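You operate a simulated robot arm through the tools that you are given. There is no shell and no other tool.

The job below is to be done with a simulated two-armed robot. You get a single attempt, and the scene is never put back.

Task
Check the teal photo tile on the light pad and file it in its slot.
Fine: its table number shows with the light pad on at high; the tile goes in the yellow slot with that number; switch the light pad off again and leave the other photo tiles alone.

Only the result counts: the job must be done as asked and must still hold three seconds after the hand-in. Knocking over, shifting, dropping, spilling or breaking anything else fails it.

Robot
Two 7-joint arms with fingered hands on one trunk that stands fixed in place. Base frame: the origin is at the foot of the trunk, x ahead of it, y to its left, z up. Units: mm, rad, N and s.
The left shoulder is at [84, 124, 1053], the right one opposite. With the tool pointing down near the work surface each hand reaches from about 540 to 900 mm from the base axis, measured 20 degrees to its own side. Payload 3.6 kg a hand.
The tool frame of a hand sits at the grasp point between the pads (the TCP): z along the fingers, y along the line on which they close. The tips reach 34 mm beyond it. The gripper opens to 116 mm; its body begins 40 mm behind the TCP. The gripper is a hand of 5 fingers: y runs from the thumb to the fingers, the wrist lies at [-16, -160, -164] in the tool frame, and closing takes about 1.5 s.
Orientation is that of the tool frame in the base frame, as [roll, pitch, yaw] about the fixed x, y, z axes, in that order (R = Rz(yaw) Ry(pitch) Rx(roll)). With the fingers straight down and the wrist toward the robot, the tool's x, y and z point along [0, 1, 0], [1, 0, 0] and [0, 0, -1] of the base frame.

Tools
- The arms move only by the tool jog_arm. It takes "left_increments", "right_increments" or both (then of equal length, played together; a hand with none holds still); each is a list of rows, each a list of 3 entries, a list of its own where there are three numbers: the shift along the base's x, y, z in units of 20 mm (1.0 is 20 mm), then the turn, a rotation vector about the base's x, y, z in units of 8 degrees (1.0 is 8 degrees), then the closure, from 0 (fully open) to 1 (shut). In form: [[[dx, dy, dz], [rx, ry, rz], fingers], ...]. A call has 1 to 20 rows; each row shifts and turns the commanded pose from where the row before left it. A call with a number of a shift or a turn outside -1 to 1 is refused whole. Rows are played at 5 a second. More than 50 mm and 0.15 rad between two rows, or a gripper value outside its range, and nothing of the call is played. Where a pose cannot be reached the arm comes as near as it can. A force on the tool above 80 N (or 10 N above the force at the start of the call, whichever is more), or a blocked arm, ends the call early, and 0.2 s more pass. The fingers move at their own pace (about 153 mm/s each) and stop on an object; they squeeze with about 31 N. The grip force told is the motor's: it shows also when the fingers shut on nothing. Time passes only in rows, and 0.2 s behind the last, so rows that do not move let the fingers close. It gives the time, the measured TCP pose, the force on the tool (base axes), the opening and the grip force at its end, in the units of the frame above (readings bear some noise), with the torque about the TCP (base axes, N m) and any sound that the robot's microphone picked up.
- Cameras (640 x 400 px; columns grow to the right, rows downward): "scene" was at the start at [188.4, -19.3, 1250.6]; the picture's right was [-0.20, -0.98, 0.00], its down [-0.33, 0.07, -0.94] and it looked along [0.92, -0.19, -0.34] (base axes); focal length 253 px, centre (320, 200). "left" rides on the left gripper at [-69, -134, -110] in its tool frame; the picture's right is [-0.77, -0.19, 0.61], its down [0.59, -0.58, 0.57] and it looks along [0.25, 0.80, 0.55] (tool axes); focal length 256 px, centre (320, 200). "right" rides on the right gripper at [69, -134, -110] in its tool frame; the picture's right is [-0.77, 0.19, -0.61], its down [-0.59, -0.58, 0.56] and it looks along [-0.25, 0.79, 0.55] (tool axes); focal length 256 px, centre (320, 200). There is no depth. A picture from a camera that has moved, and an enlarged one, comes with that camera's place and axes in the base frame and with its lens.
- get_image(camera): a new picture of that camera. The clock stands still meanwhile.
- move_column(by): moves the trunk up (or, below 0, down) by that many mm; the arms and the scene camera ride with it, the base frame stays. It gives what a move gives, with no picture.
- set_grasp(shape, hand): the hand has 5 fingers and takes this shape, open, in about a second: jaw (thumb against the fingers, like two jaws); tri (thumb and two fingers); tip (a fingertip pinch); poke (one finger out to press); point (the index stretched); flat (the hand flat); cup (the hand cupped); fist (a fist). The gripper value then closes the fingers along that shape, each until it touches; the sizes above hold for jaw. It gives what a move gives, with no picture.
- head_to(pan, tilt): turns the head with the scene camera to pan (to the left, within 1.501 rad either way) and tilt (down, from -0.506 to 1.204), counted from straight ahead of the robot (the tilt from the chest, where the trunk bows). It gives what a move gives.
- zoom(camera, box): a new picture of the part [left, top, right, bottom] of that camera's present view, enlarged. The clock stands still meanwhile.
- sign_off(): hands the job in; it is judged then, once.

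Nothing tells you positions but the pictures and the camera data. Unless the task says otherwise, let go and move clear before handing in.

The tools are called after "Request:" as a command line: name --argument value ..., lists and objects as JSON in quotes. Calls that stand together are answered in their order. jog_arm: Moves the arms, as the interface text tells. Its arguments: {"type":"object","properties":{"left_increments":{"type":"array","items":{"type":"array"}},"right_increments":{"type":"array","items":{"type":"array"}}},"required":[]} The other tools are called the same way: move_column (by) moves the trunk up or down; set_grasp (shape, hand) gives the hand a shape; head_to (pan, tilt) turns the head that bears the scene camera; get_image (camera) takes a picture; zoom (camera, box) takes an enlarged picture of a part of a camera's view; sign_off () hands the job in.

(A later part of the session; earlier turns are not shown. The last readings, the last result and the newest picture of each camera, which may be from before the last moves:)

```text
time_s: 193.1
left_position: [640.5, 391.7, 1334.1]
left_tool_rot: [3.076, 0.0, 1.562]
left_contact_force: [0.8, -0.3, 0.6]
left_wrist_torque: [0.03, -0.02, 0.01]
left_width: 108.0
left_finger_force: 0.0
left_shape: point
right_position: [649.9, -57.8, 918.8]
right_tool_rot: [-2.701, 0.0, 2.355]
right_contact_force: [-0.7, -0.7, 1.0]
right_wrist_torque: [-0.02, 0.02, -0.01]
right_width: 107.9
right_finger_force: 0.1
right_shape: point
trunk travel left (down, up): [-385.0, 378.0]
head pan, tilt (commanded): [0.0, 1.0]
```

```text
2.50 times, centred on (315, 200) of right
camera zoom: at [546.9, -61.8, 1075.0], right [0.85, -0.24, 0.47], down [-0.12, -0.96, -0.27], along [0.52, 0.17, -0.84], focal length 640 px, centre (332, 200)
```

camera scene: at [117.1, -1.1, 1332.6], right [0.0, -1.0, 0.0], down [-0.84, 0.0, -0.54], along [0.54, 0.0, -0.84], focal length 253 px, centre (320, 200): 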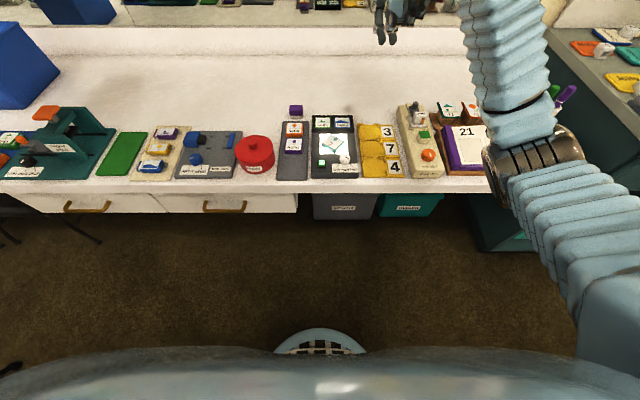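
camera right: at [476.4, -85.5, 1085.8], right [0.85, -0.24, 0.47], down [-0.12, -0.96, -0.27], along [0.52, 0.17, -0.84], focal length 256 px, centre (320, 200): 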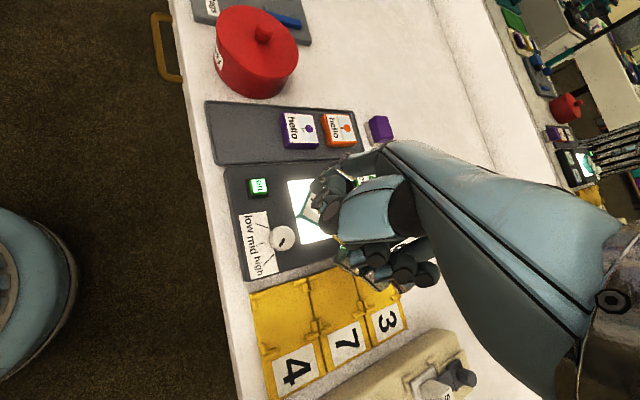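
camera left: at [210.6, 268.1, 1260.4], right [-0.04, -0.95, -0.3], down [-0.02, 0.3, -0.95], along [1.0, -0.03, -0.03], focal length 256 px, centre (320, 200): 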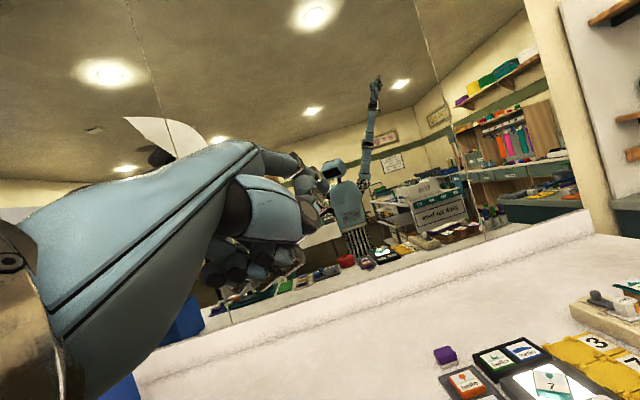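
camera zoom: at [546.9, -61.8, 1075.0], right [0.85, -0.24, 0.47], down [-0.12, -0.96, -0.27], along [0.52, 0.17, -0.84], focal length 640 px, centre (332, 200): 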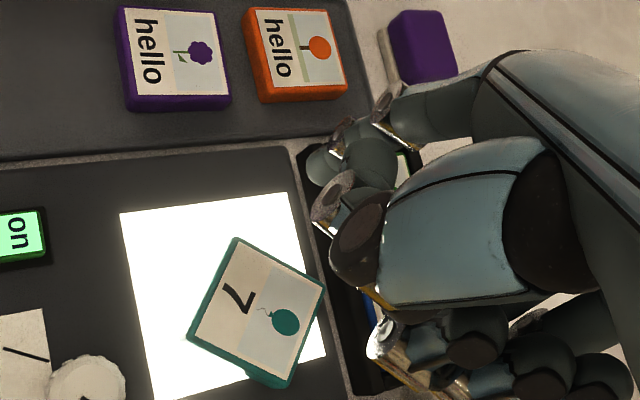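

Now I have a clear view: the tile is centred near (656, -53). I'll lower the finger beside its left face and push it toward the pad's right edge.

Request:
jog_arm --right_increments '[[[-0.22, -0.83, 0], [0, 0, 0], 0], [[0, 0, -0.9], [0, 0, 0], 0], [[0, 0, -0.9], [0, 0, 0], 0], [[0, 0, -0.5], [0, 0, 0], 0], [[0, 0, 0], [0, 0, 0], 0]]'

Request:
zoom --camera "scene" --box '[315, 120, 375, 168]'

Request:
zoom --camera "right" --box '[230, 120, 400, 280]'

```text
time_s: 194.3
left_position: [639.9, 392.8, 1334.6]
left_tool_rot: [3.075, 0.0, 1.561]
left_contact_force: [-0.5, 0.5, 0.4]
left_wrist_torque: [0.01, -0.01, 0.0]
left_width: 107.8
left_finger_force: 0.1
left_shape: point
right_position: [644.6, -74.6, 875.0]
right_tool_rot: [-2.702, 0.0, 2.356]
right_contact_force: [-0.5, -0.1, 0.7]
right_wrist_torque: [0.01, -0.01, 0.02]
right_width: 107.8
right_finger_force: 0.1
right_shape: point
trunk travel left (down, up): [-385.0, 378.0]
head pan, tilt (commanded): [0.0, 1.0]
```

```text
8.33 times, centred on (345, 144) of scene
camera zoom: at [117.2, -0.9, 1332.5], right [0.0, -1.0, 0.0], down [-0.84, 0.0, -0.54], along [0.54, 0.0, -0.84], focal length 2109 px, centre (112, 667)
```

zoom: 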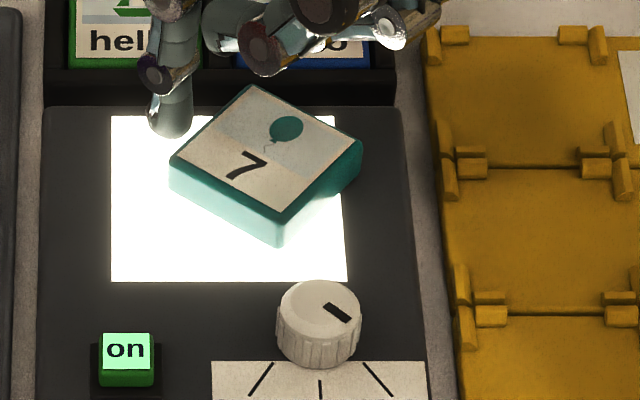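

```text
2.50 times, centred on (315, 200) of right
camera zoom: at [542.2, -78.0, 1031.8], right [0.85, -0.24, 0.47], down [-0.12, -0.96, -0.27], along [0.52, 0.17, -0.84], focal length 640 px, centre (332, 200)
```

zoom: 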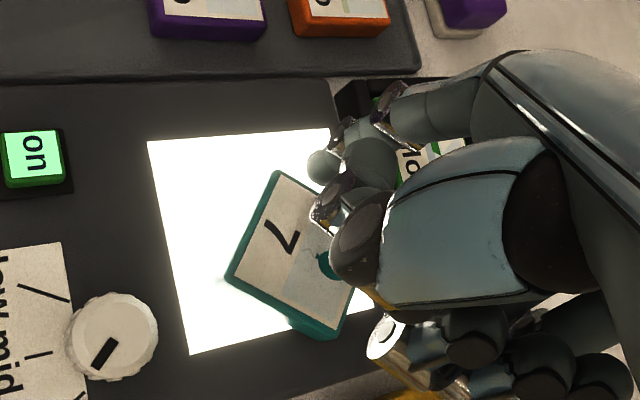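

Request:
jog_arm --right_increments '[[[0, 0, -0.2], [0, 0, 0], 0], [[-0.09, -0.18, 0], [0, 0, 0], 0], [[-0.09, -0.18, 0], [0, 0, 0], 0], [[-0.09, -0.18, 0], [0, 0, 0], 0], [[-0.09, -0.18, 0], [0, 0, 0], 0], [[-0.09, -0.18, 0], [0, 0, 0], 0], [[0, 0, 0], [0, 0, 0], 0]]'

Request:
zoom --camera "scene" --box '[315, 120, 375, 168]'

```text
time_s: 195.9
left_position: [639.8, 391.9, 1334.9]
left_tool_rot: [3.075, 0.001, 1.559]
left_contact_force: [-0.2, -0.5, 0.6]
left_wrist_torque: [0.03, 0.03, 0.04]
left_width: 107.9
left_finger_force: 0.1
left_shape: point
right_position: [635.7, -92.3, 868.9]
right_tool_rot: [-2.703, 0.001, 2.356]
right_contact_force: [0.5, -0.1, -0.8]
right_wrist_torque: [-0.02, 0.03, 0.0]
right_width: 0.1
right_finger_force: 0.2
right_shape: point
trunk travel left (down, up): [-385.0, 378.0]
head pan, tilt (commanded): [0.0, 1.0]
```

```text
8.33 times, centred on (345, 144) of scene
camera zoom: at [117.1, -1.0, 1332.5], right [0.0, -1.0, 0.0], down [-0.84, 0.0, -0.54], along [0.54, 0.0, -0.84], focal length 2109 px, centre (112, 667)
```

zoom: 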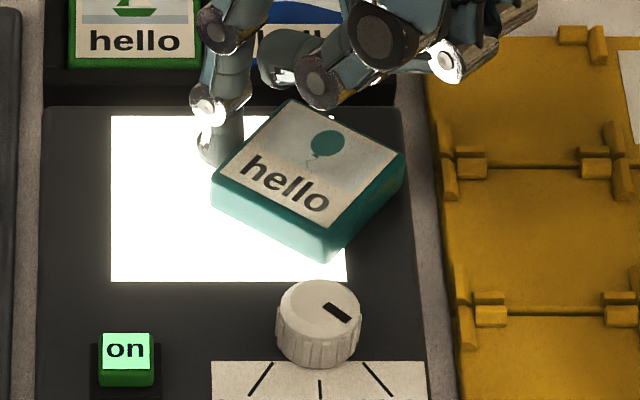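

It's sliding well, keeping its angle. I'll continue pushing toward the pad's right edge.

Request:
jog_arm --right_increments '[[[-0.08, -0.18, 0], [0, 0, 0], 0], [[-0.08, -0.18, 0], [0, 0, 0], 0], [[-0.08, -0.18, 0], [0, 0, 0], 0], [[-0.08, -0.18, 0], [0, 0, 0], 0], [[-0.08, -0.18, 0], [0, 0, 0], 0], [[0, 0, 0], [0, 0, 0], 0]]'

Request:
zoom --camera "scene" --box '[325, 120, 385, 168]'

```text
time_s: 197.3
left_position: [639.1, 392.0, 1333.9]
left_tool_rot: [3.076, 0.001, 1.561]
left_contact_force: [0.4, 0.1, 1.1]
left_wrist_torque: [0.01, -0.01, -0.01]
left_width: 107.9
left_finger_force: 0.0
left_shape: point
right_position: [628.7, -109.4, 869.1]
right_tool_rot: [-2.701, -0.001, 2.355]
right_contact_force: [0.1, -0.1, 0.0]
right_wrist_torque: [0.01, 0.03, -0.01]
right_width: 0.0
right_finger_force: 0.1
right_shape: point
trunk travel left (down, up): [-385.0, 378.0]
head pan, tilt (commanded): [0.0, 1.0]
```

```text
8.33 times, centred on (355, 144) of scene
camera zoom: at [117.1, -1.0, 1332.5], right [0.0, -1.0, 0.0], down [-0.84, 0.0, -0.54], along [0.54, 0.0, -0.84], focal length 2109 px, centre (28, 667)
```

zoom: 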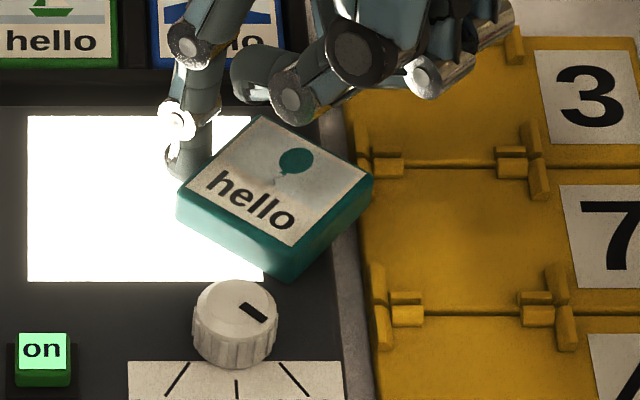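

Request:
jog_arm --right_increments '[[[-0.06, -0.18, 0], [0, 0, 0], 0], [[-0.06, -0.18, 0], [0, 0, 0], 0], [[-0.06, -0.17, 0], [0, 0, 0], 0], [[0, 0, 0], [0, 0, 0], 0]]'

Request:
zoom --camera "scene" --box '[325, 120, 385, 168]'

Request:
zoom --camera "right" --box '[230, 120, 400, 280]'

```text
time_s: 198.3
left_position: [639.4, 391.6, 1335.7]
left_tool_rot: [3.077, -0.001, 1.559]
left_contact_force: [-0.9, -0.4, -1.0]
left_wrist_torque: [0.01, 0.03, -0.01]
left_width: 107.9
left_finger_force: 0.2
left_shape: point
right_position: [624.3, -120.5, 867.6]
right_tool_rot: [-2.701, 0.0, 2.356]
right_contact_force: [-0.4, 0.1, -0.3]
right_wrist_torque: [0.04, -0.01, 0.01]
right_width: 0.0
right_finger_force: 0.0
right_shape: point
trunk travel left (down, up): [-385.0, 378.0]
head pan, tilt (commanded): [0.0, 1.0]
```

```text
8.33 times, centred on (355, 144) of scene
camera zoom: at [117.1, -1.1, 1332.5], right [0.0, -1.0, 0.0], down [-0.84, 0.0, -0.54], along [0.54, 0.0, -0.84], focal length 2109 px, centre (28, 667)
```

zoom: 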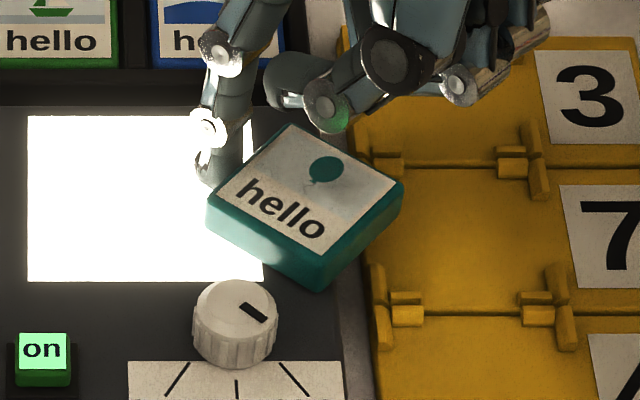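

```text
2.50 times, centred on (315, 200) of right
camera zoom: at [522.9, -124.3, 1026.1], right [0.85, -0.24, 0.47], down [-0.12, -0.96, -0.27], along [0.52, 0.17, -0.84], focal length 640 px, centre (332, 200)
```

zoom: 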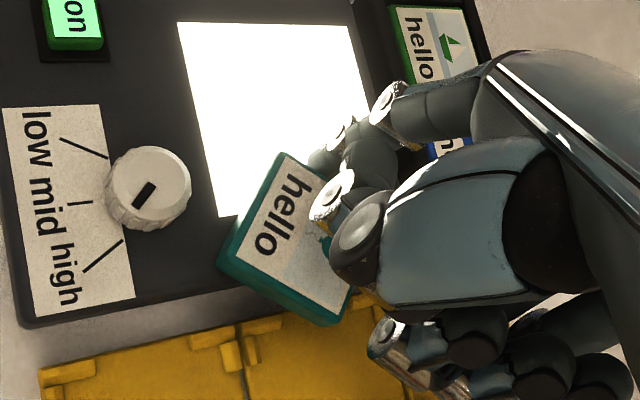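

The tile now overhangs the pad's right edge, centred near (637, -95) and still resting firmly. I'll lift the finger away, switch to the tip pinch, and orient the hand with its thumb side lower at the overhang.

Request:
jog_arm --right_increments '[[[0.2, 0.25, 0], [0, 0, 0], 0], [[0.1, 0.1, 0.8], [0, 0, 0], 0], [[0, 0, 0.95], [0, 0, 0], 0], [[0, 0, 0.95], [0, 0, 0], 0], [[0, 0, 0.5], [0, 0, 0], 0]]'

Request:
set_grasp --shape "tip" --hand "right"

Request:
jog_arm --right_increments '[[[0, 0.2, 0], [0.55, -0.55, 0], 0.2], [[0, 0.2, 0], [0.55, -0.55, 0], 0.4], [[0, 0.2, 0], [0.55, -0.55, 0], 0.45], [[0, 0.1, 0], [0.56, -0.56, 0], 0.45], [[0, 0, 0], [0, 0, 0.5], 0.45], [[0, 0, 0], [0.565, -0.49, 0], 0.45], [[0, 0, 0], [0.565, -0.49, 0], 0.45], [[0, 0, 0], [0, 0, 0], 0.45]]'

Request:
zoom --camera "scene" --box '[310, 90, 410, 180]'

Request:
get_image --camera "right"

```text
time_s: 199.5
left_position: [639.0, 391.8, 1336.1]
left_tool_rot: [3.076, 0.0, 1.559]
left_contact_force: [0.1, -0.9, -0.9]
left_wrist_torque: [0.0, -0.02, -0.02]
left_width: 108.1
left_finger_force: 0.0
left_shape: point
right_position: [630.3, -112.9, 933.7]
right_tool_rot: [-2.701, -0.001, 2.354]
right_contact_force: [-0.4, 0.4, 0.1]
right_wrist_torque: [-0.02, 0.02, -0.02]
right_width: 0.0
right_finger_force: 0.1
right_shape: point
trunk travel left (down, up): [-385.0, 378.0]
head pan, tilt (commanded): [0.0, 1.0]
```

```text
time_s: 200.4
left_position: [639.0, 392.4, 1335.4]
left_tool_rot: [3.075, -0.001, 1.559]
left_contact_force: [0.6, 0.4, -0.6]
left_wrist_torque: [0.0, -0.01, 0.02]
left_width: 108.3
left_finger_force: 0.0
left_shape: point
right_position: [631.7, -113.5, 932.3]
right_tool_rot: [-2.703, -0.001, 2.357]
right_contact_force: [0.1, 0.1, -0.4]
right_wrist_torque: [-0.01, 0.02, 0.0]
right_width: 115.8
right_finger_force: 0.1
right_shape: tip
trunk travel left (down, up): [-385.0, 378.0]
head pan, tilt (commanded): [0.0, 1.0]
```

```text
time_s: 202.2
left_position: [639.7, 392.3, 1335.5]
left_tool_rot: [3.075, 0.0, 1.561]
left_contact_force: [-0.1, 0.2, -0.7]
left_wrist_torque: [0.03, -0.02, 0.01]
left_width: 108.1
left_finger_force: 0.0
left_shape: point
right_position: [630.0, -98.4, 932.5]
right_tool_rot: [2.934, 0.0, 2.427]
right_contact_force: [0.2, -0.3, -0.3]
right_wrist_torque: [0.02, -0.04, 0.01]
right_width: 64.5
right_finger_force: 0.1
right_shape: tip
trunk travel left (down, up): [-385.0, 378.0]
head pan, tilt (commanded): [0.0, 1.0]
```

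```text
4.44 times, centred on (360, 135) of scene
camera zoom: at [116.9, -1.2, 1332.5], right [0.0, -1.0, 0.0], down [-0.84, 0.0, -0.54], along [0.54, 0.0, -0.84], focal length 1125 px, centre (142, 489)
```

zoom: 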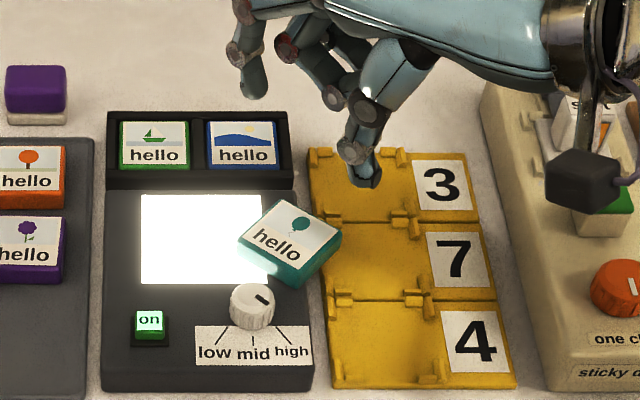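

```text
taken
camera right: at [476.7, -170.4, 1013.3], right [0.62, -0.46, 0.64], down [0.15, -0.73, -0.67], along [0.77, 0.51, -0.38], focal length 256 px, centre (320, 200)
```

right: 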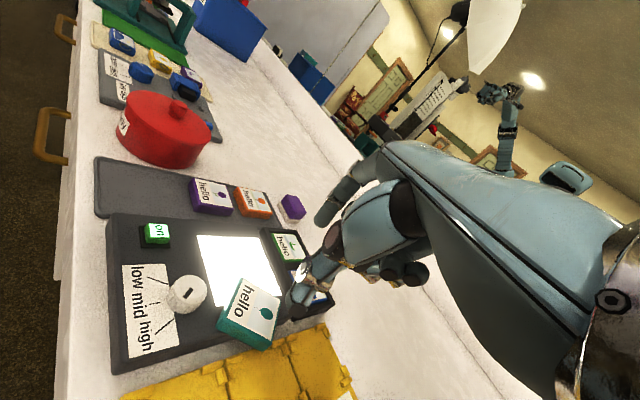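

Request:
zoom --camera "scene" --box '[350, 125, 400, 165]'

Request:
zoom --camera "right" --box '[190, 220, 350, 370]'

```text
10.00 times, centred on (375, 145) of scene
camera zoom: at [116.9, -1.2, 1332.5], right [0.0, -1.0, 0.0], down [-0.84, 0.0, -0.54], along [0.54, 0.0, -0.84], focal length 2531 px, centre (-230, 750)
```

zoom: 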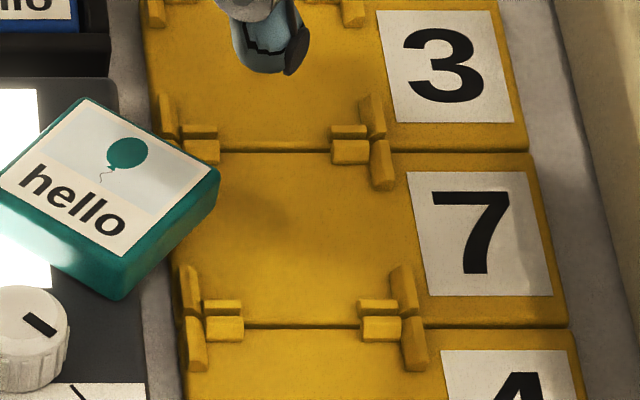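

```text
2.67 times, centred on (270, 295) of right
camera zoom: at [476.7, -170.4, 1013.3], right [0.62, -0.46, 0.64], down [0.15, -0.73, -0.67], along [0.77, 0.51, -0.38], focal length 683 px, centre (453, -53)
```

zoom: 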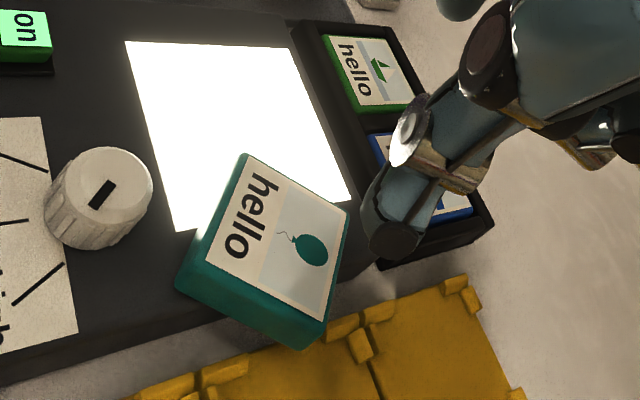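

The tile is centred at (637, -94) with its face normals matching the hand. I'll lower the open pinch around it in stages.

Request:
jog_arm --right_increments '[[[0.1, -0.08, -0.9], [0, 0, 0], 0.45], [[0, 0, -0.9], [0, 0, 0], 0.45], [[0, 0, -0.9], [0, 0, 0], 0.45], [[0, 0, -0.7], [0, 0, 0], 0.45], [[0, 0, 0], [0, 0, 0], 0.45]]'

Request:
zoom --camera "scene" --box '[340, 110, 410, 170]'

Request:
zoom --camera "right" --box '[190, 180, 390, 370]'

```text
time_s: 203.4
left_position: [639.6, 392.6, 1335.1]
left_tool_rot: [3.073, -0.001, 1.561]
left_contact_force: [0.6, -0.4, -0.6]
left_wrist_torque: [0.0, 0.0, -0.01]
left_width: 108.0
left_finger_force: 0.1
left_shape: point
right_position: [632.4, -101.2, 864.1]
right_tool_rot: [2.935, 0.0, 2.427]
right_contact_force: [0.7, 0.0, -0.7]
right_wrist_torque: [-0.01, -0.02, -0.01]
right_width: 64.4
right_finger_force: 0.1
right_shape: tip
trunk travel left (down, up): [-385.0, 378.0]
head pan, tilt (commanded): [0.0, 1.0]
```

```text
6.67 times, centred on (375, 140) of scene
camera zoom: at [117.0, -1.2, 1332.5], right [0.0, -1.0, 0.0], down [-0.84, 0.0, -0.54], along [0.54, 0.0, -0.84], focal length 1687 px, centre (-47, 600)
```

zoom: 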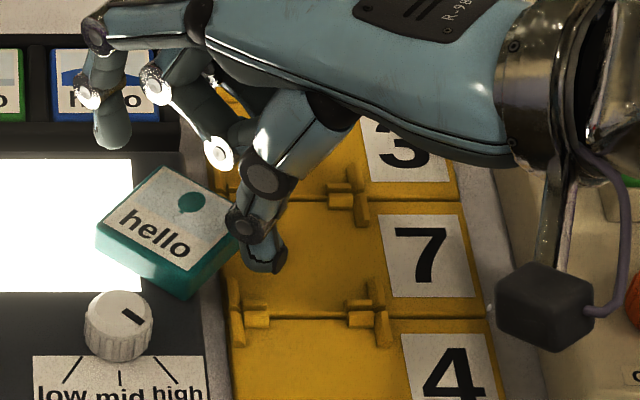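

```text
2.11 times, centred on (290, 275) of right
camera zoom: at [478.5, -172.2, 945.4], right [0.62, -0.46, 0.64], down [0.15, -0.73, -0.67], along [0.77, 0.51, -0.38], focal length 539 px, centre (383, 42)
```

zoom: 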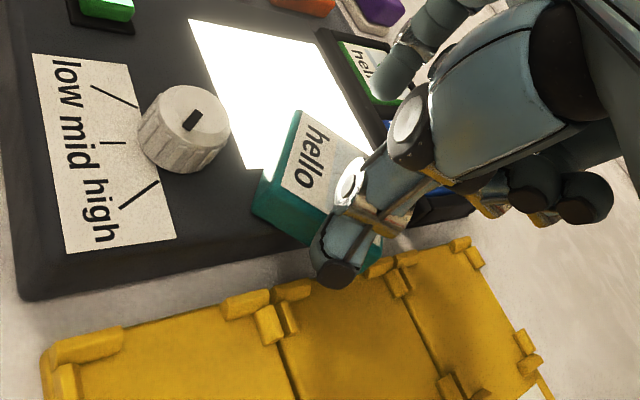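

The fingers straddle the tile correctly. I'll lower the last 20 mm.

Request:
jog_arm --right_increments '[[[0, 0, -0.6], [0, 0, 0], 0.45], [[0, 0, -0.4], [0, 0, 0], 0.45], [[0, 0, 0], [0, 0, 0], 0.45]]'

Request:
zoom --camera "scene" --box '[340, 110, 410, 170]'

Request:
zoom --camera "right" --box '[210, 180, 370, 330]'

```text
time_s: 204.2
left_position: [639.0, 392.9, 1335.5]
left_tool_rot: [3.074, -0.001, 1.561]
left_contact_force: [0.7, -0.5, -0.2]
left_wrist_torque: [0.02, -0.04, -0.02]
left_width: 108.0
left_finger_force: 0.0
left_shape: point
right_position: [632.6, -100.1, 843.9]
right_tool_rot: [2.934, 0.0, 2.426]
right_contact_force: [1.4, 1.2, 0.3]
right_wrist_torque: [0.0, 0.02, 0.01]
right_width: 64.4
right_finger_force: 0.0
right_shape: tip
trunk travel left (down, up): [-385.0, 378.0]
head pan, tilt (commanded): [0.0, 1.0]
```

```text
6.67 times, centred on (375, 140) of scene
camera zoom: at [117.0, -1.2, 1332.5], right [0.0, -1.0, 0.0], down [-0.84, 0.0, -0.54], along [0.54, 0.0, -0.84], focal length 1687 px, centre (-47, 600)
```

zoom: 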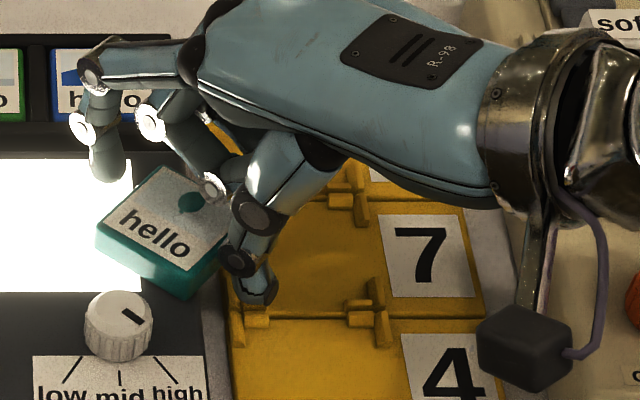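

```text
2.67 times, centred on (290, 255) of right
camera zoom: at [479.2, -172.0, 925.6], right [0.62, -0.46, 0.64], down [0.15, -0.73, -0.67], along [0.77, 0.51, -0.38], focal length 683 px, centre (400, 53)
```

zoom: 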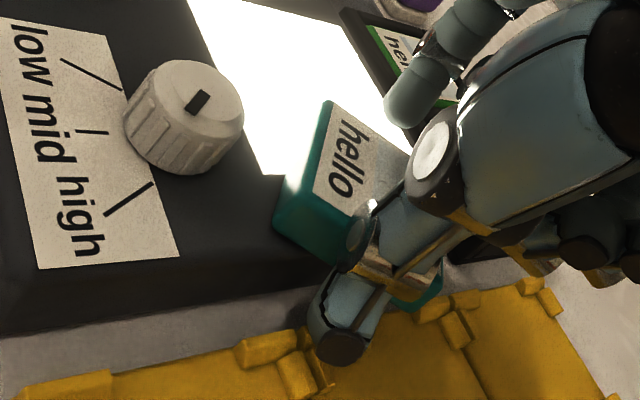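

Both fingertips are level with the tile's sides, with the thumb below the pad edge. I'll close gradually.

Request:
jog_arm --right_increments '[[[0, 0, 0], [0, 0, 0], 0.5], [[0, 0, 0], [0, 0, 0], 0.54], [[0, 0, 0], [0, 0, 0], 0.57], [[0, 0, 0], [0, 0, 0], 0.57]]'

Request:
zoom --camera "scene" --box '[340, 110, 410, 170]'

Request:
zoom --camera "right" --box '[210, 180, 370, 330]'

```text
time_s: 205.2
left_position: [640.0, 391.7, 1335.0]
left_tool_rot: [3.077, 0.001, 1.559]
left_contact_force: [0.2, 0.3, 1.5]
left_wrist_torque: [-0.02, 0.01, -0.01]
left_width: 108.2
left_finger_force: 0.0
left_shape: point
right_position: [633.3, -100.4, 844.5]
right_tool_rot: [2.936, 0.002, 2.425]
right_contact_force: [0.3, -0.4, 0.2]
right_wrist_torque: [-0.01, -0.01, -0.03]
right_width: 51.5
right_finger_force: 0.2
right_shape: tip
trunk travel left (down, up): [-385.0, 378.0]
head pan, tilt (commanded): [0.0, 1.0]
```

```text
6.67 times, centred on (375, 140) of scene
camera zoom: at [117.0, -1.2, 1332.5], right [0.0, -1.0, 0.0], down [-0.84, 0.0, -0.54], along [0.54, 0.0, -0.84], focal length 1687 px, centre (-47, 600)
```

zoom: 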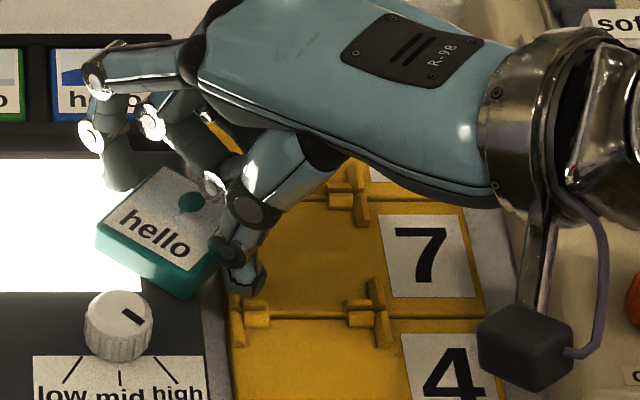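

```text
2.67 times, centred on (290, 255) of right
camera zoom: at [479.3, -172.1, 925.8], right [0.62, -0.46, 0.64], down [0.15, -0.73, -0.67], along [0.77, 0.51, -0.38], focal length 683 px, centre (400, 53)
```

zoom: 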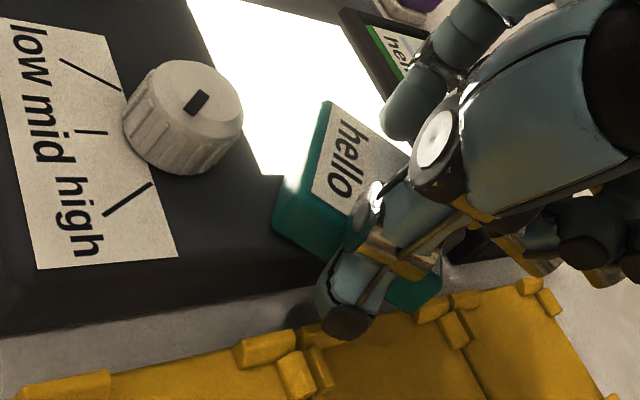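

Request:
jog_arm --right_increments '[[[0, 0, 0], [0, 0, 0], 0.6], [[0, 0, 0], [0, 0, 0], 0.62], [[0, 0, 0], [0, 0, 0], 0.62]]'

Request:
zoom --camera "scene" --box '[340, 110, 410, 170]'

Request:
zoom --camera "right" --box '[210, 180, 370, 330]'

```text
time_s: 206.0
left_position: [638.5, 390.7, 1335.9]
left_tool_rot: [3.075, 0.0, 1.562]
left_contact_force: [-0.1, 0.8, -1.0]
left_wrist_torque: [-0.01, 0.02, -0.01]
left_width: 108.2
left_finger_force: 0.1
left_shape: point
right_position: [632.8, -100.1, 846.2]
right_tool_rot: [2.936, 0.001, 2.427]
right_contact_force: [-1.0, -1.3, 6.0]
right_wrist_torque: [0.11, -0.14, 0.02]
right_width: 44.3
right_finger_force: 0.0
right_shape: tip
trunk travel left (down, up): [-385.0, 378.0]
head pan, tilt (commanded): [0.0, 1.0]
```

```text
6.67 times, centred on (375, 140) of scene
camera zoom: at [116.3, -1.3, 1332.7], right [0.0, -1.0, 0.0], down [-0.84, 0.0, -0.54], along [0.54, 0.0, -0.84], focal length 1687 px, centre (-47, 600)
```

zoom: 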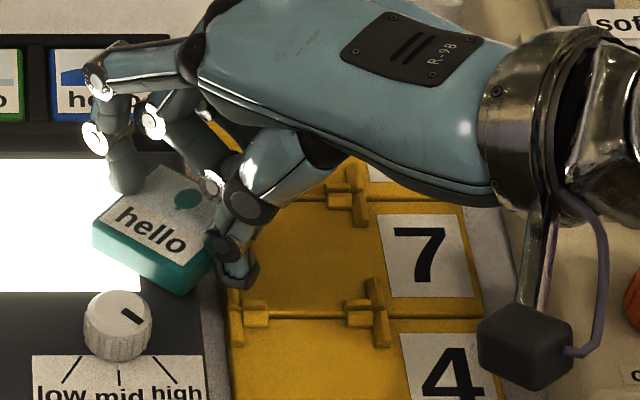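

```text
2.67 times, centred on (290, 255) of right
camera zoom: at [479.0, -172.2, 926.4], right [0.62, -0.46, 0.64], down [0.15, -0.73, -0.67], along [0.77, 0.51, -0.38], focal length 683 px, centre (400, 53)
```

zoom: 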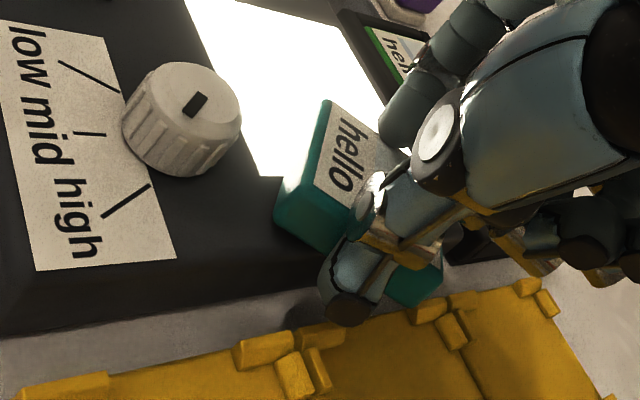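

Request:
jog_arm --right_increments '[[[0, 0, 0.15], [0, 0, 0], 0.62], [[0, 0, 0], [0, 0, 0], 0.64], [[0, 0, 0], [0, 0, 0], 0.64]]'

Request:
jog_arm --right_increments '[[[0, 0, 0], [0, 0, 0], 0.66], [[0, 0, 0], [0, 0, 0], 0.66]]'

Request:
zoom --camera "scene" --box '[340, 110, 410, 170]'

Request:
zoom --camera "right" --box '[210, 180, 370, 330]'

```text
time_s: 206.8
left_position: [639.5, 392.0, 1335.4]
left_tool_rot: [3.076, 0.0, 1.56]
left_contact_force: [0.8, -0.1, -0.2]
left_wrist_torque: [-0.01, 0.01, -0.02]
left_width: 108.1
left_finger_force: 0.0
left_shape: point
right_position: [632.6, -100.5, 849.0]
right_tool_rot: [2.937, -0.001, 2.425]
right_contact_force: [-0.3, 0.6, -1.0]
right_wrist_torque: [-0.03, 0.0, -0.02]
right_width: 40.0
right_finger_force: 31.0
right_shape: tip
trunk travel left (down, up): [-385.0, 378.0]
head pan, tilt (commanded): [0.0, 1.0]
```

```text
time_s: 207.4
left_position: [639.8, 392.4, 1335.3]
left_tool_rot: [3.075, 0.0, 1.561]
left_contact_force: [0.1, 0.6, -0.2]
left_wrist_torque: [0.0, 0.02, -0.03]
left_width: 108.1
left_finger_force: 0.0
left_shape: point
right_position: [633.6, -101.9, 848.7]
right_tool_rot: [2.936, 0.0, 2.426]
right_contact_force: [0.3, -0.2, -0.9]
right_wrist_torque: [-0.03, -0.01, 0.02]
right_width: 39.9
right_finger_force: 25.3
right_shape: tip
trunk travel left (down, up): [-385.0, 378.0]
head pan, tilt (commanded): [0.0, 1.0]
```

```text
6.67 times, centred on (375, 140) of scene
camera zoom: at [117.0, -1.2, 1332.5], right [0.0, -1.0, 0.0], down [-0.84, 0.0, -0.54], along [0.54, 0.0, -0.84], focal length 1687 px, centre (-47, 600)
```

zoom: 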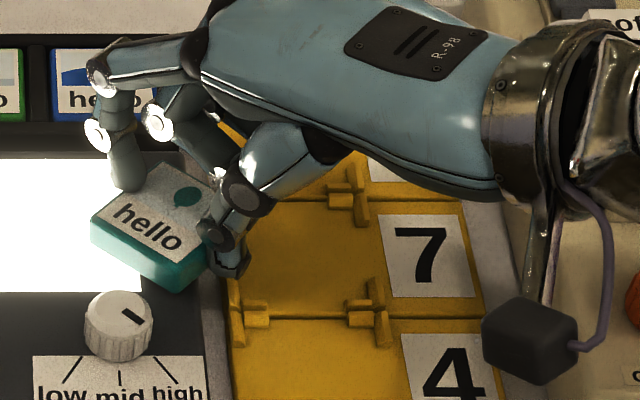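

```text
2.67 times, centred on (290, 255) of right
camera zoom: at [479.6, -172.8, 928.8], right [0.62, -0.46, 0.64], down [0.15, -0.73, -0.67], along [0.77, 0.51, -0.38], focal length 683 px, centre (400, 53)
```

zoom: 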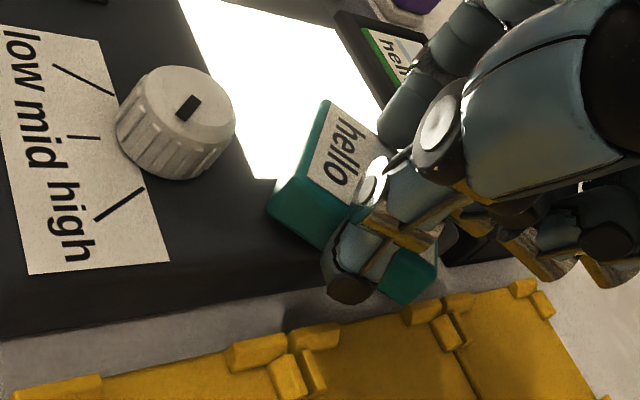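

The grip is holding steadily at 40 mm with 25–31 N and no slipping. I'll lift gently by a few millimetres and check.

Request:
jog_arm --right_increments '[[[0, 0, 0.1], [0, 0, 0], 0.66], [[0, 0, 0.15], [0, 0, 0], 0.66], [[0, 0, 0.15], [0, 0, 0], 0.66], [[0, 0, 0], [0, 0, 0], 0.66]]'

Request:
zoom --camera "scene" --box '[340, 110, 410, 170]'

Request:
zoom --camera "right" --box '[210, 180, 370, 330]'

```text
time_s: 208.4
left_position: [639.1, 391.2, 1335.3]
left_tool_rot: [3.074, 0.0, 1.56]
left_contact_force: [-0.3, -0.8, 0.0]
left_wrist_torque: [-0.01, 0.0, -0.02]
left_width: 108.2
left_finger_force: 0.2
left_shape: point
right_position: [631.6, -101.5, 855.7]
right_tool_rot: [2.936, 0.0, 2.426]
right_contact_force: [-0.2, -0.3, -0.5]
right_wrist_torque: [-0.02, 0.0, -0.01]
right_width: 39.8
right_finger_force: 31.5
right_shape: tip
trunk travel left (down, up): [-385.0, 378.0]
head pan, tilt (commanded): [0.0, 1.0]
```

```text
6.67 times, centred on (375, 140) of scene
camera zoom: at [117.1, -1.2, 1332.5], right [0.0, -1.0, 0.0], down [-0.84, 0.0, -0.54], along [0.54, 0.0, -0.84], focal length 1687 px, centre (-47, 600)
```

zoom: 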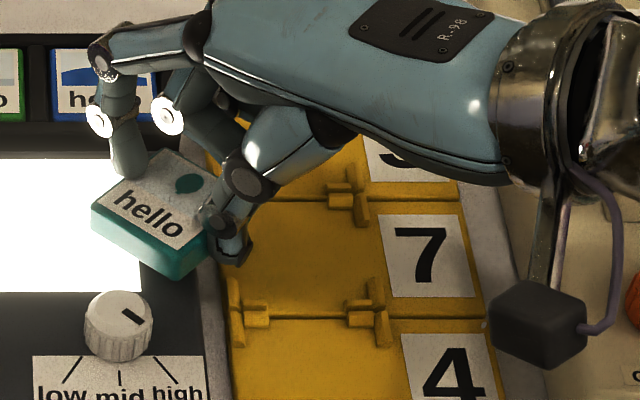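

```text
2.67 times, centred on (290, 255) of right
camera zoom: at [479.0, -172.9, 936.9], right [0.62, -0.46, 0.64], down [0.15, -0.73, -0.67], along [0.77, 0.51, -0.38], focal length 683 px, centre (400, 53)
```

zoom: 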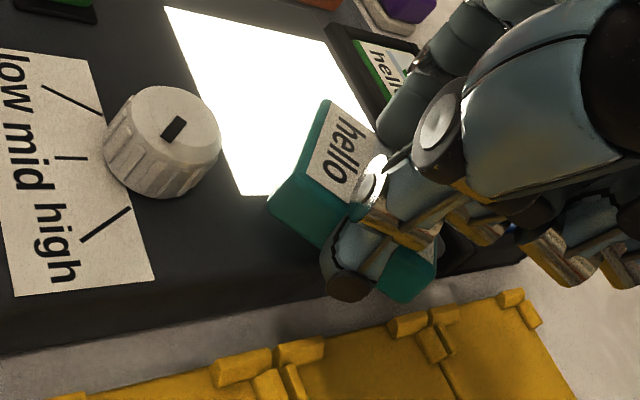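

The tile is securely held and lifted off the pad. I'll raise it further, carry it over slot 7 while turning the hand to face forward, keeping everything well above the knob and rack.

Request:
jog_arm --right_increments '[[[0, 0, 0.2], [0, 0, 0], 0.66], [[0, 0, 0.3], [0, 0, 0], 0.66], [[0, 0, 0.3], [0, 0, 0], 0.66], [[0, 0, 0.3], [0, 0, 0], 0.66], [[0, 0, 0.3], [0, 0, 0], 0.66], [[0, 0, 0], [0, 0, 0], 0.66]]'

Request:
jog_arm --right_increments '[[[0.05, -0.3, 0], [0, 0, -0.4], 0.66], [[0.07, -0.37, 0], [0, 0, -0.6], 0.66], [[0.07, -0.37, 0], [0, 0, -0.6], 0.66], [[0.07, -0.37, 0], [0, 0, -0.6], 0.66], [[0.07, -0.37, 0], [0, 0, -0.6], 0.66], [[0.07, -0.37, 0], [0, 0, -0.6], 0.66], [[0.07, -0.37, 0], [0, 0, -0.6], 0.66], [[0.03, 0, 0], [0, 0, -0.6], 0.66], [[0, 0, 0], [0, 0, -0.6], 0.66], [[0, 0, 0], [0, 0, -0.6], 0.66], [[0, 0, 0], [0, 0, -0.325], 0.66], [[0, 0, 0], [0, 0, 0], 0.66]]'

Request:
zoom --camera "scene" --box '[340, 90, 430, 170]'

Request:
zoom --camera "right" --box '[210, 160, 400, 330]'

```text
time_s: 209.8
left_position: [639.6, 391.4, 1336.1]
left_tool_rot: [3.074, 0.001, 1.559]
left_contact_force: [0.3, -1.0, 0.2]
left_wrist_torque: [0.0, 0.01, 0.04]
left_width: 108.0
left_finger_force: 0.0
left_shape: point
right_position: [633.5, -100.2, 883.7]
right_tool_rot: [2.938, 0.001, 2.426]
right_contact_force: [0.1, 0.5, -0.3]
right_wrist_torque: [0.0, -0.02, -0.04]
right_width: 39.6
right_finger_force: 30.5
right_shape: tip
trunk travel left (down, up): [-385.0, 378.0]
head pan, tilt (commanded): [0.0, 1.0]
```

```text
time_s: 212.4
left_position: [638.8, 391.7, 1335.2]
left_tool_rot: [3.076, 0.0, 1.559]
left_contact_force: [0.1, 0.6, -0.9]
left_wrist_torque: [0.0, 0.03, -0.02]
left_width: 108.2
left_finger_force: 0.1
left_shape: point
right_position: [642.2, -149.6, 885.9]
right_tool_rot: [2.936, 0.0, 1.568]
right_contact_force: [-0.4, 0.5, -0.5]
right_wrist_torque: [-0.02, 0.0, 0.0]
right_width: 39.6
right_finger_force: 30.7
right_shape: tip
trunk travel left (down, up): [-385.0, 378.0]
head pan, tilt (commanded): [0.0, 1.0]
```

```text
5.00 times, centred on (385, 130) of scene
camera zoom: at [117.0, -1.3, 1332.5], right [0.0, -1.0, 0.0], down [-0.84, 0.0, -0.54], along [0.54, 0.0, -0.84], focal length 1265 px, centre (-5, 550)
```

zoom: 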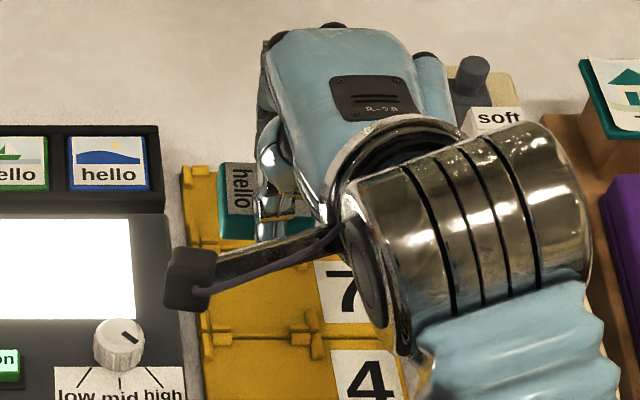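

```text
2.35 times, centred on (305, 245) of right
camera zoom: at [488.3, -82.1, 965.9], right [0.06, -0.77, 0.64], down [-0.45, -0.59, -0.67], along [0.89, -0.25, -0.38], focal length 602 px, centre (355, 94)
```

zoom: 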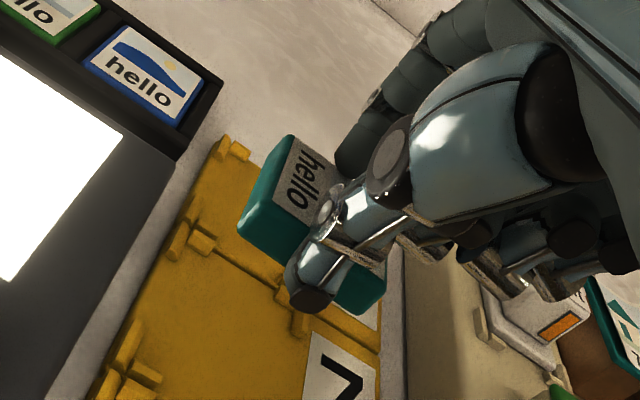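

The tile is firmly held above the rack, and the hand faces forward. I'll level the hand (raising the thumb side), align over slot 7, and check from above.

Request:
jog_arm --right_increments '[[[0.1, -0.1, 0], [0, 0.5, 0], 0.66], [[0.1, -0.1, 0], [0, 0.5, 0], 0.66], [[0.1, -0.1, 0], [0, 0.5, 0], 0.66], [[0, 0, -0.5], [0, 0, 0], 0.66], [[0, 0, -0.5], [0, 0, 0], 0.66], [[0, 0, 0], [0, 0, 0], 0.66]]'

Request:
zoom --camera "scene" --box '[350, 105, 420, 165]'

Request:
zoom --camera "right" --box '[190, 160, 390, 340]'

```text
time_s: 213.8
left_position: [638.9, 391.5, 1335.0]
left_tool_rot: [3.075, 0.0, 1.562]
left_contact_force: [0.3, 0.1, -0.1]
left_wrist_torque: [0.02, 0.01, -0.01]
left_width: 107.8
left_finger_force: 0.1
left_shape: point
right_position: [647.9, -156.7, 864.0]
right_tool_rot: [-3.137, 0.0, 1.572]
right_contact_force: [1.2, 0.5, 0.0]
right_wrist_torque: [-0.03, 0.03, 0.04]
right_width: 39.7
right_finger_force: 31.0
right_shape: tip
trunk travel left (down, up): [-385.0, 378.0]
head pan, tilt (commanded): [0.0, 1.0]
```

```text
6.67 times, centred on (385, 135) of scene
camera zoom: at [117.0, -1.2, 1332.5], right [0.0, -1.0, 0.0], down [-0.84, 0.0, -0.54], along [0.54, 0.0, -0.84], focal length 1687 px, centre (-113, 633)
```

zoom: 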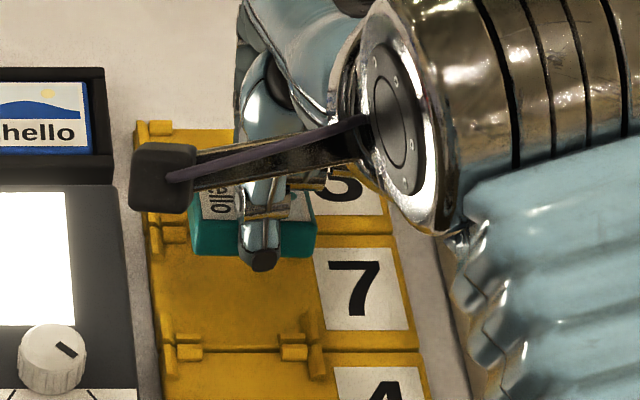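

```text
2.22 times, centred on (290, 250) of right
camera zoom: at [514.0, -87.5, 974.9], right [0.19, -0.77, 0.61], down [-0.58, -0.59, -0.56], along [0.79, -0.25, -0.56], focal length 569 px, centre (387, 89)
```

zoom: 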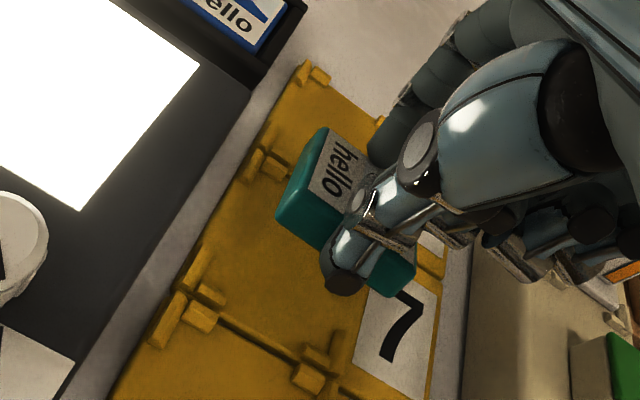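

The hand is level and the tile sits within a couple of millimetres of slot 7's centre. I'll nudge it by 2 mm and lower to just above the slot's corner posts for a final check.

Request:
jog_arm --right_increments '[[[0.1, 0.1, -0.4], [0, 0, 0], 0.66], [[0, 0, -0.4], [0, 0, 0], 0.66], [[0, 0, -0.25], [0, 0, 0], 0.66], [[0, 0, 0], [0, 0, 0], 0.66]]'

Request:
zoom --camera "scene" --box '[355, 115, 415, 165]'

Request:
zoom --camera "right" --box '[190, 170, 370, 340]'

```text
time_s: 214.8
left_position: [639.8, 391.6, 1334.9]
left_tool_rot: [3.075, 0.001, 1.559]
left_contact_force: [0.3, 1.0, 0.5]
left_wrist_torque: [-0.01, 0.0, 0.01]
left_width: 108.0
left_finger_force: 0.0
left_shape: point
right_position: [650.6, -155.1, 841.1]
right_tool_rot: [-3.138, 0.0, 1.57]
right_contact_force: [-0.2, -0.2, -0.2]
right_wrist_torque: [0.0, -0.01, -0.02]
right_width: 39.5
right_finger_force: 31.2
right_shape: tip
trunk travel left (down, up): [-385.0, 378.0]
head pan, tilt (commanded): [0.0, 1.0]
```

```text
8.00 times, centred on (385, 140) of scene
camera zoom: at [117.0, -1.2, 1332.5], right [0.0, -1.0, 0.0], down [-0.84, 0.0, -0.54], along [0.54, 0.0, -0.84], focal length 2025 px, centre (-200, 680)
```

zoom: 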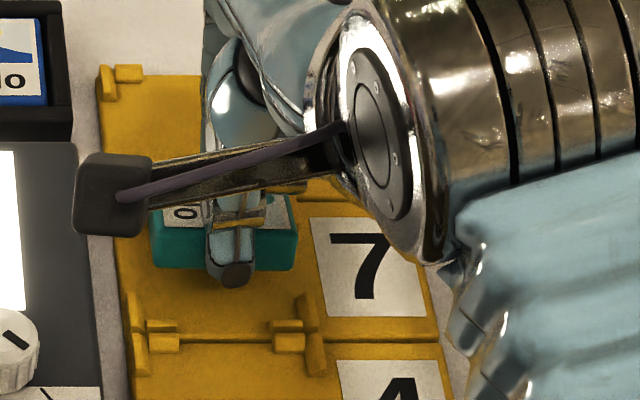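

```text
2.35 times, centred on (280, 255) of right
camera zoom: at [516.1, -85.9, 952.4], right [0.19, -0.77, 0.61], down [-0.58, -0.59, -0.56], along [0.79, -0.25, -0.56], focal length 602 px, centre (414, 71)
```

zoom: 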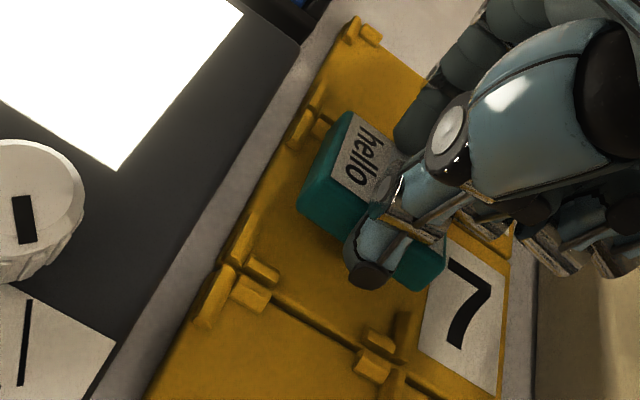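

Alignment looks right: the tile sits centred between slot 7's corner posts. I'll lower it in small steps until it touches the slot floor.

Request:
jog_arm --right_increments '[[[0, 0, -0.3], [0, 0, 0], 0.66], [[0, 0, -0.2], [0, 0, 0], 0.66], [[0, 0, 0], [0, 0, 0], 0.66]]'

Request:
jog_arm --right_increments '[[[0, 0, -0.12], [0, 0, 0], 0.66], [[0, 0, 0], [0, 0, 0], 0.66]]'

Request:
zoom --camera "scene" --box '[355, 115, 415, 165]'

Request:
zoom --camera "right" --box '[190, 170, 370, 340]'

```text
time_s: 215.6
left_position: [637.6, 392.2, 1336.3]
left_tool_rot: [3.074, 0.0, 1.561]
left_contact_force: [0.1, 0.5, -0.1]
left_wrist_torque: [0.0, -0.01, 0.02]
left_width: 108.1
left_finger_force: 0.1
left_shape: point
right_position: [649.9, -155.5, 834.5]
right_tool_rot: [3.14, 0.002, 1.571]
right_contact_force: [-3.9, -0.8, 15.1]
right_wrist_torque: [0.01, -0.21, 0.09]
right_width: 39.7
right_finger_force: 30.9
right_shape: tip
trunk travel left (down, up): [-385.0, 378.0]
head pan, tilt (commanded): [0.0, 1.0]
```

```text
time_s: 216.2
left_position: [636.1, 392.9, 1338.3]
left_tool_rot: [3.073, -0.001, 1.561]
left_contact_force: [0.3, -0.7, 0.6]
left_wrist_torque: [-0.02, -0.01, -0.04]
left_width: 107.8
left_finger_force: 0.1
left_shape: point
right_position: [648.7, -154.1, 834.8]
right_tool_rot: [3.137, -0.001, 1.571]
right_contact_force: [-5.4, -3.6, 26.2]
right_wrist_torque: [-0.09, -0.49, 0.07]
right_width: 39.7
right_finger_force: 31.4
right_shape: tip
trunk travel left (down, up): [-385.0, 378.0]
head pan, tilt (commanded): [0.0, 1.0]
```

```text
8.00 times, centred on (385, 140) of scene
camera zoom: at [113.5, -0.8, 1333.1], right [0.0, -1.0, 0.0], down [-0.84, 0.0, -0.54], along [0.54, 0.0, -0.84], focal length 2025 px, centre (-200, 680)
```

zoom: 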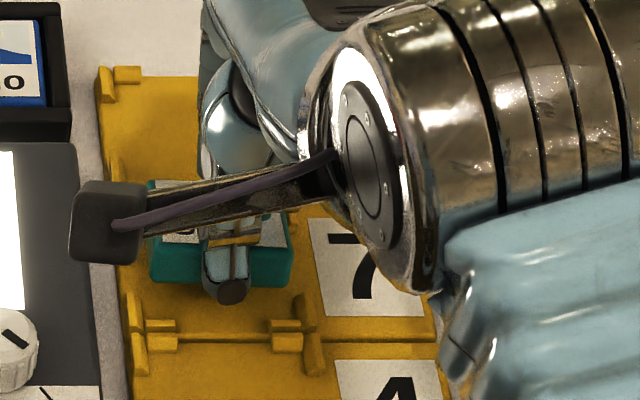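

```text
2.35 times, centred on (280, 255) of right
camera zoom: at [513.6, -86.0, 944.4], right [0.18, -0.77, 0.61], down [-0.57, -0.59, -0.57], along [0.8, -0.25, -0.55], focal length 602 px, centre (414, 71)
```

zoom: 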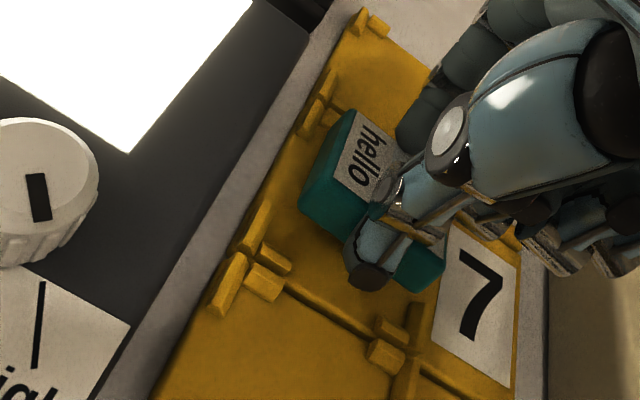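

The tile's far edge is on the slot floor (26 N of press). I'll ease up 3 mm and then open the fingers slightly to let the near edge settle down.

Request:
jog_arm --right_increments '[[[0, 0, 0.2], [0, 0, 0], 0.66], [[0, 0, 0], [0, 0, 0], 0.66]]'

Request:
jog_arm --right_increments '[[[0, 0, 0], [0, 0, 0], 0.6], [[0, 0, 0], [0, 0, 0], 0.56], [[0, 0, 0], [0, 0, 0], 0.53], [[0, 0, 0], [0, 0, 0], 0.53]]'

Request:
zoom --camera "scene" --box '[355, 115, 415, 165]'

Request:
zoom --camera "right" --box '[190, 170, 370, 340]'

```text
time_s: 216.8
left_position: [638.0, 393.8, 1334.8]
left_tool_rot: [3.074, -0.001, 1.561]
left_contact_force: [0.0, -0.2, 0.0]
left_wrist_torque: [-0.04, 0.0, 0.03]
left_width: 107.8
left_finger_force: 0.0
left_shape: point
right_position: [648.6, -153.5, 834.8]
right_tool_rot: [-3.138, 0.0, 1.57]
right_contact_force: [2.6, -0.6, 15.1]
right_wrist_torque: [-0.02, -0.53, 0.04]
right_width: 39.5
right_finger_force: 30.8
right_shape: tip
trunk travel left (down, up): [-385.0, 378.0]
head pan, tilt (commanded): [0.0, 1.0]
```

```text
time_s: 217.8
left_position: [638.5, 391.9, 1335.3]
left_tool_rot: [3.074, 0.0, 1.561]
left_contact_force: [0.5, -0.2, -0.9]
left_wrist_torque: [0.0, -0.01, -0.02]
left_width: 108.1
left_finger_force: 0.0
left_shape: point
right_position: [648.6, -155.3, 833.8]
right_tool_rot: [-3.134, 0.002, 1.569]
right_contact_force: [-0.6, 0.3, 3.0]
right_wrist_torque: [0.0, -0.1, 0.02]
right_width: 53.2
right_finger_force: 0.0
right_shape: tip
trunk travel left (down, up): [-385.0, 378.0]
head pan, tilt (commanded): [0.0, 1.0]
```

```text
8.00 times, centred on (385, 140) of scene
camera zoom: at [116.6, -1.1, 1332.5], right [0.0, -1.0, 0.0], down [-0.84, 0.0, -0.54], along [0.54, 0.0, -0.84], focal length 2025 px, centre (-200, 680)
```

zoom: 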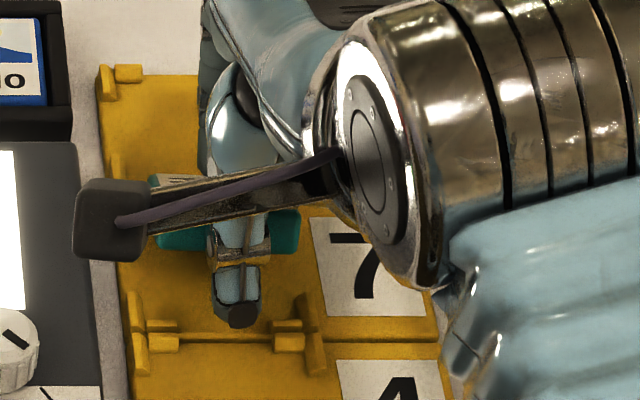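

```text
2.35 times, centred on (280, 255) of right
camera zoom: at [514.7, -86.8, 944.6], right [0.19, -0.77, 0.61], down [-0.58, -0.59, -0.56], along [0.79, -0.25, -0.56], focal length 602 px, centre (414, 71)
```

zoom: 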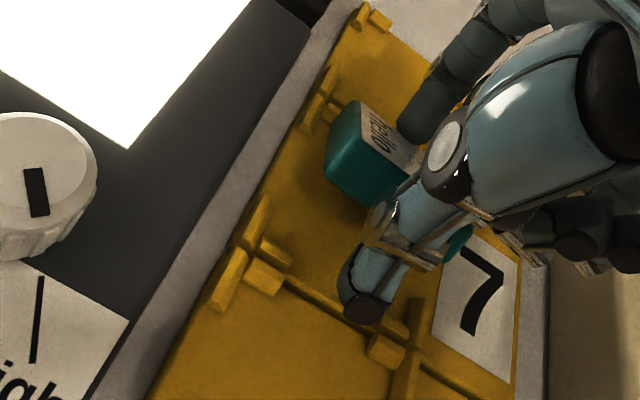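

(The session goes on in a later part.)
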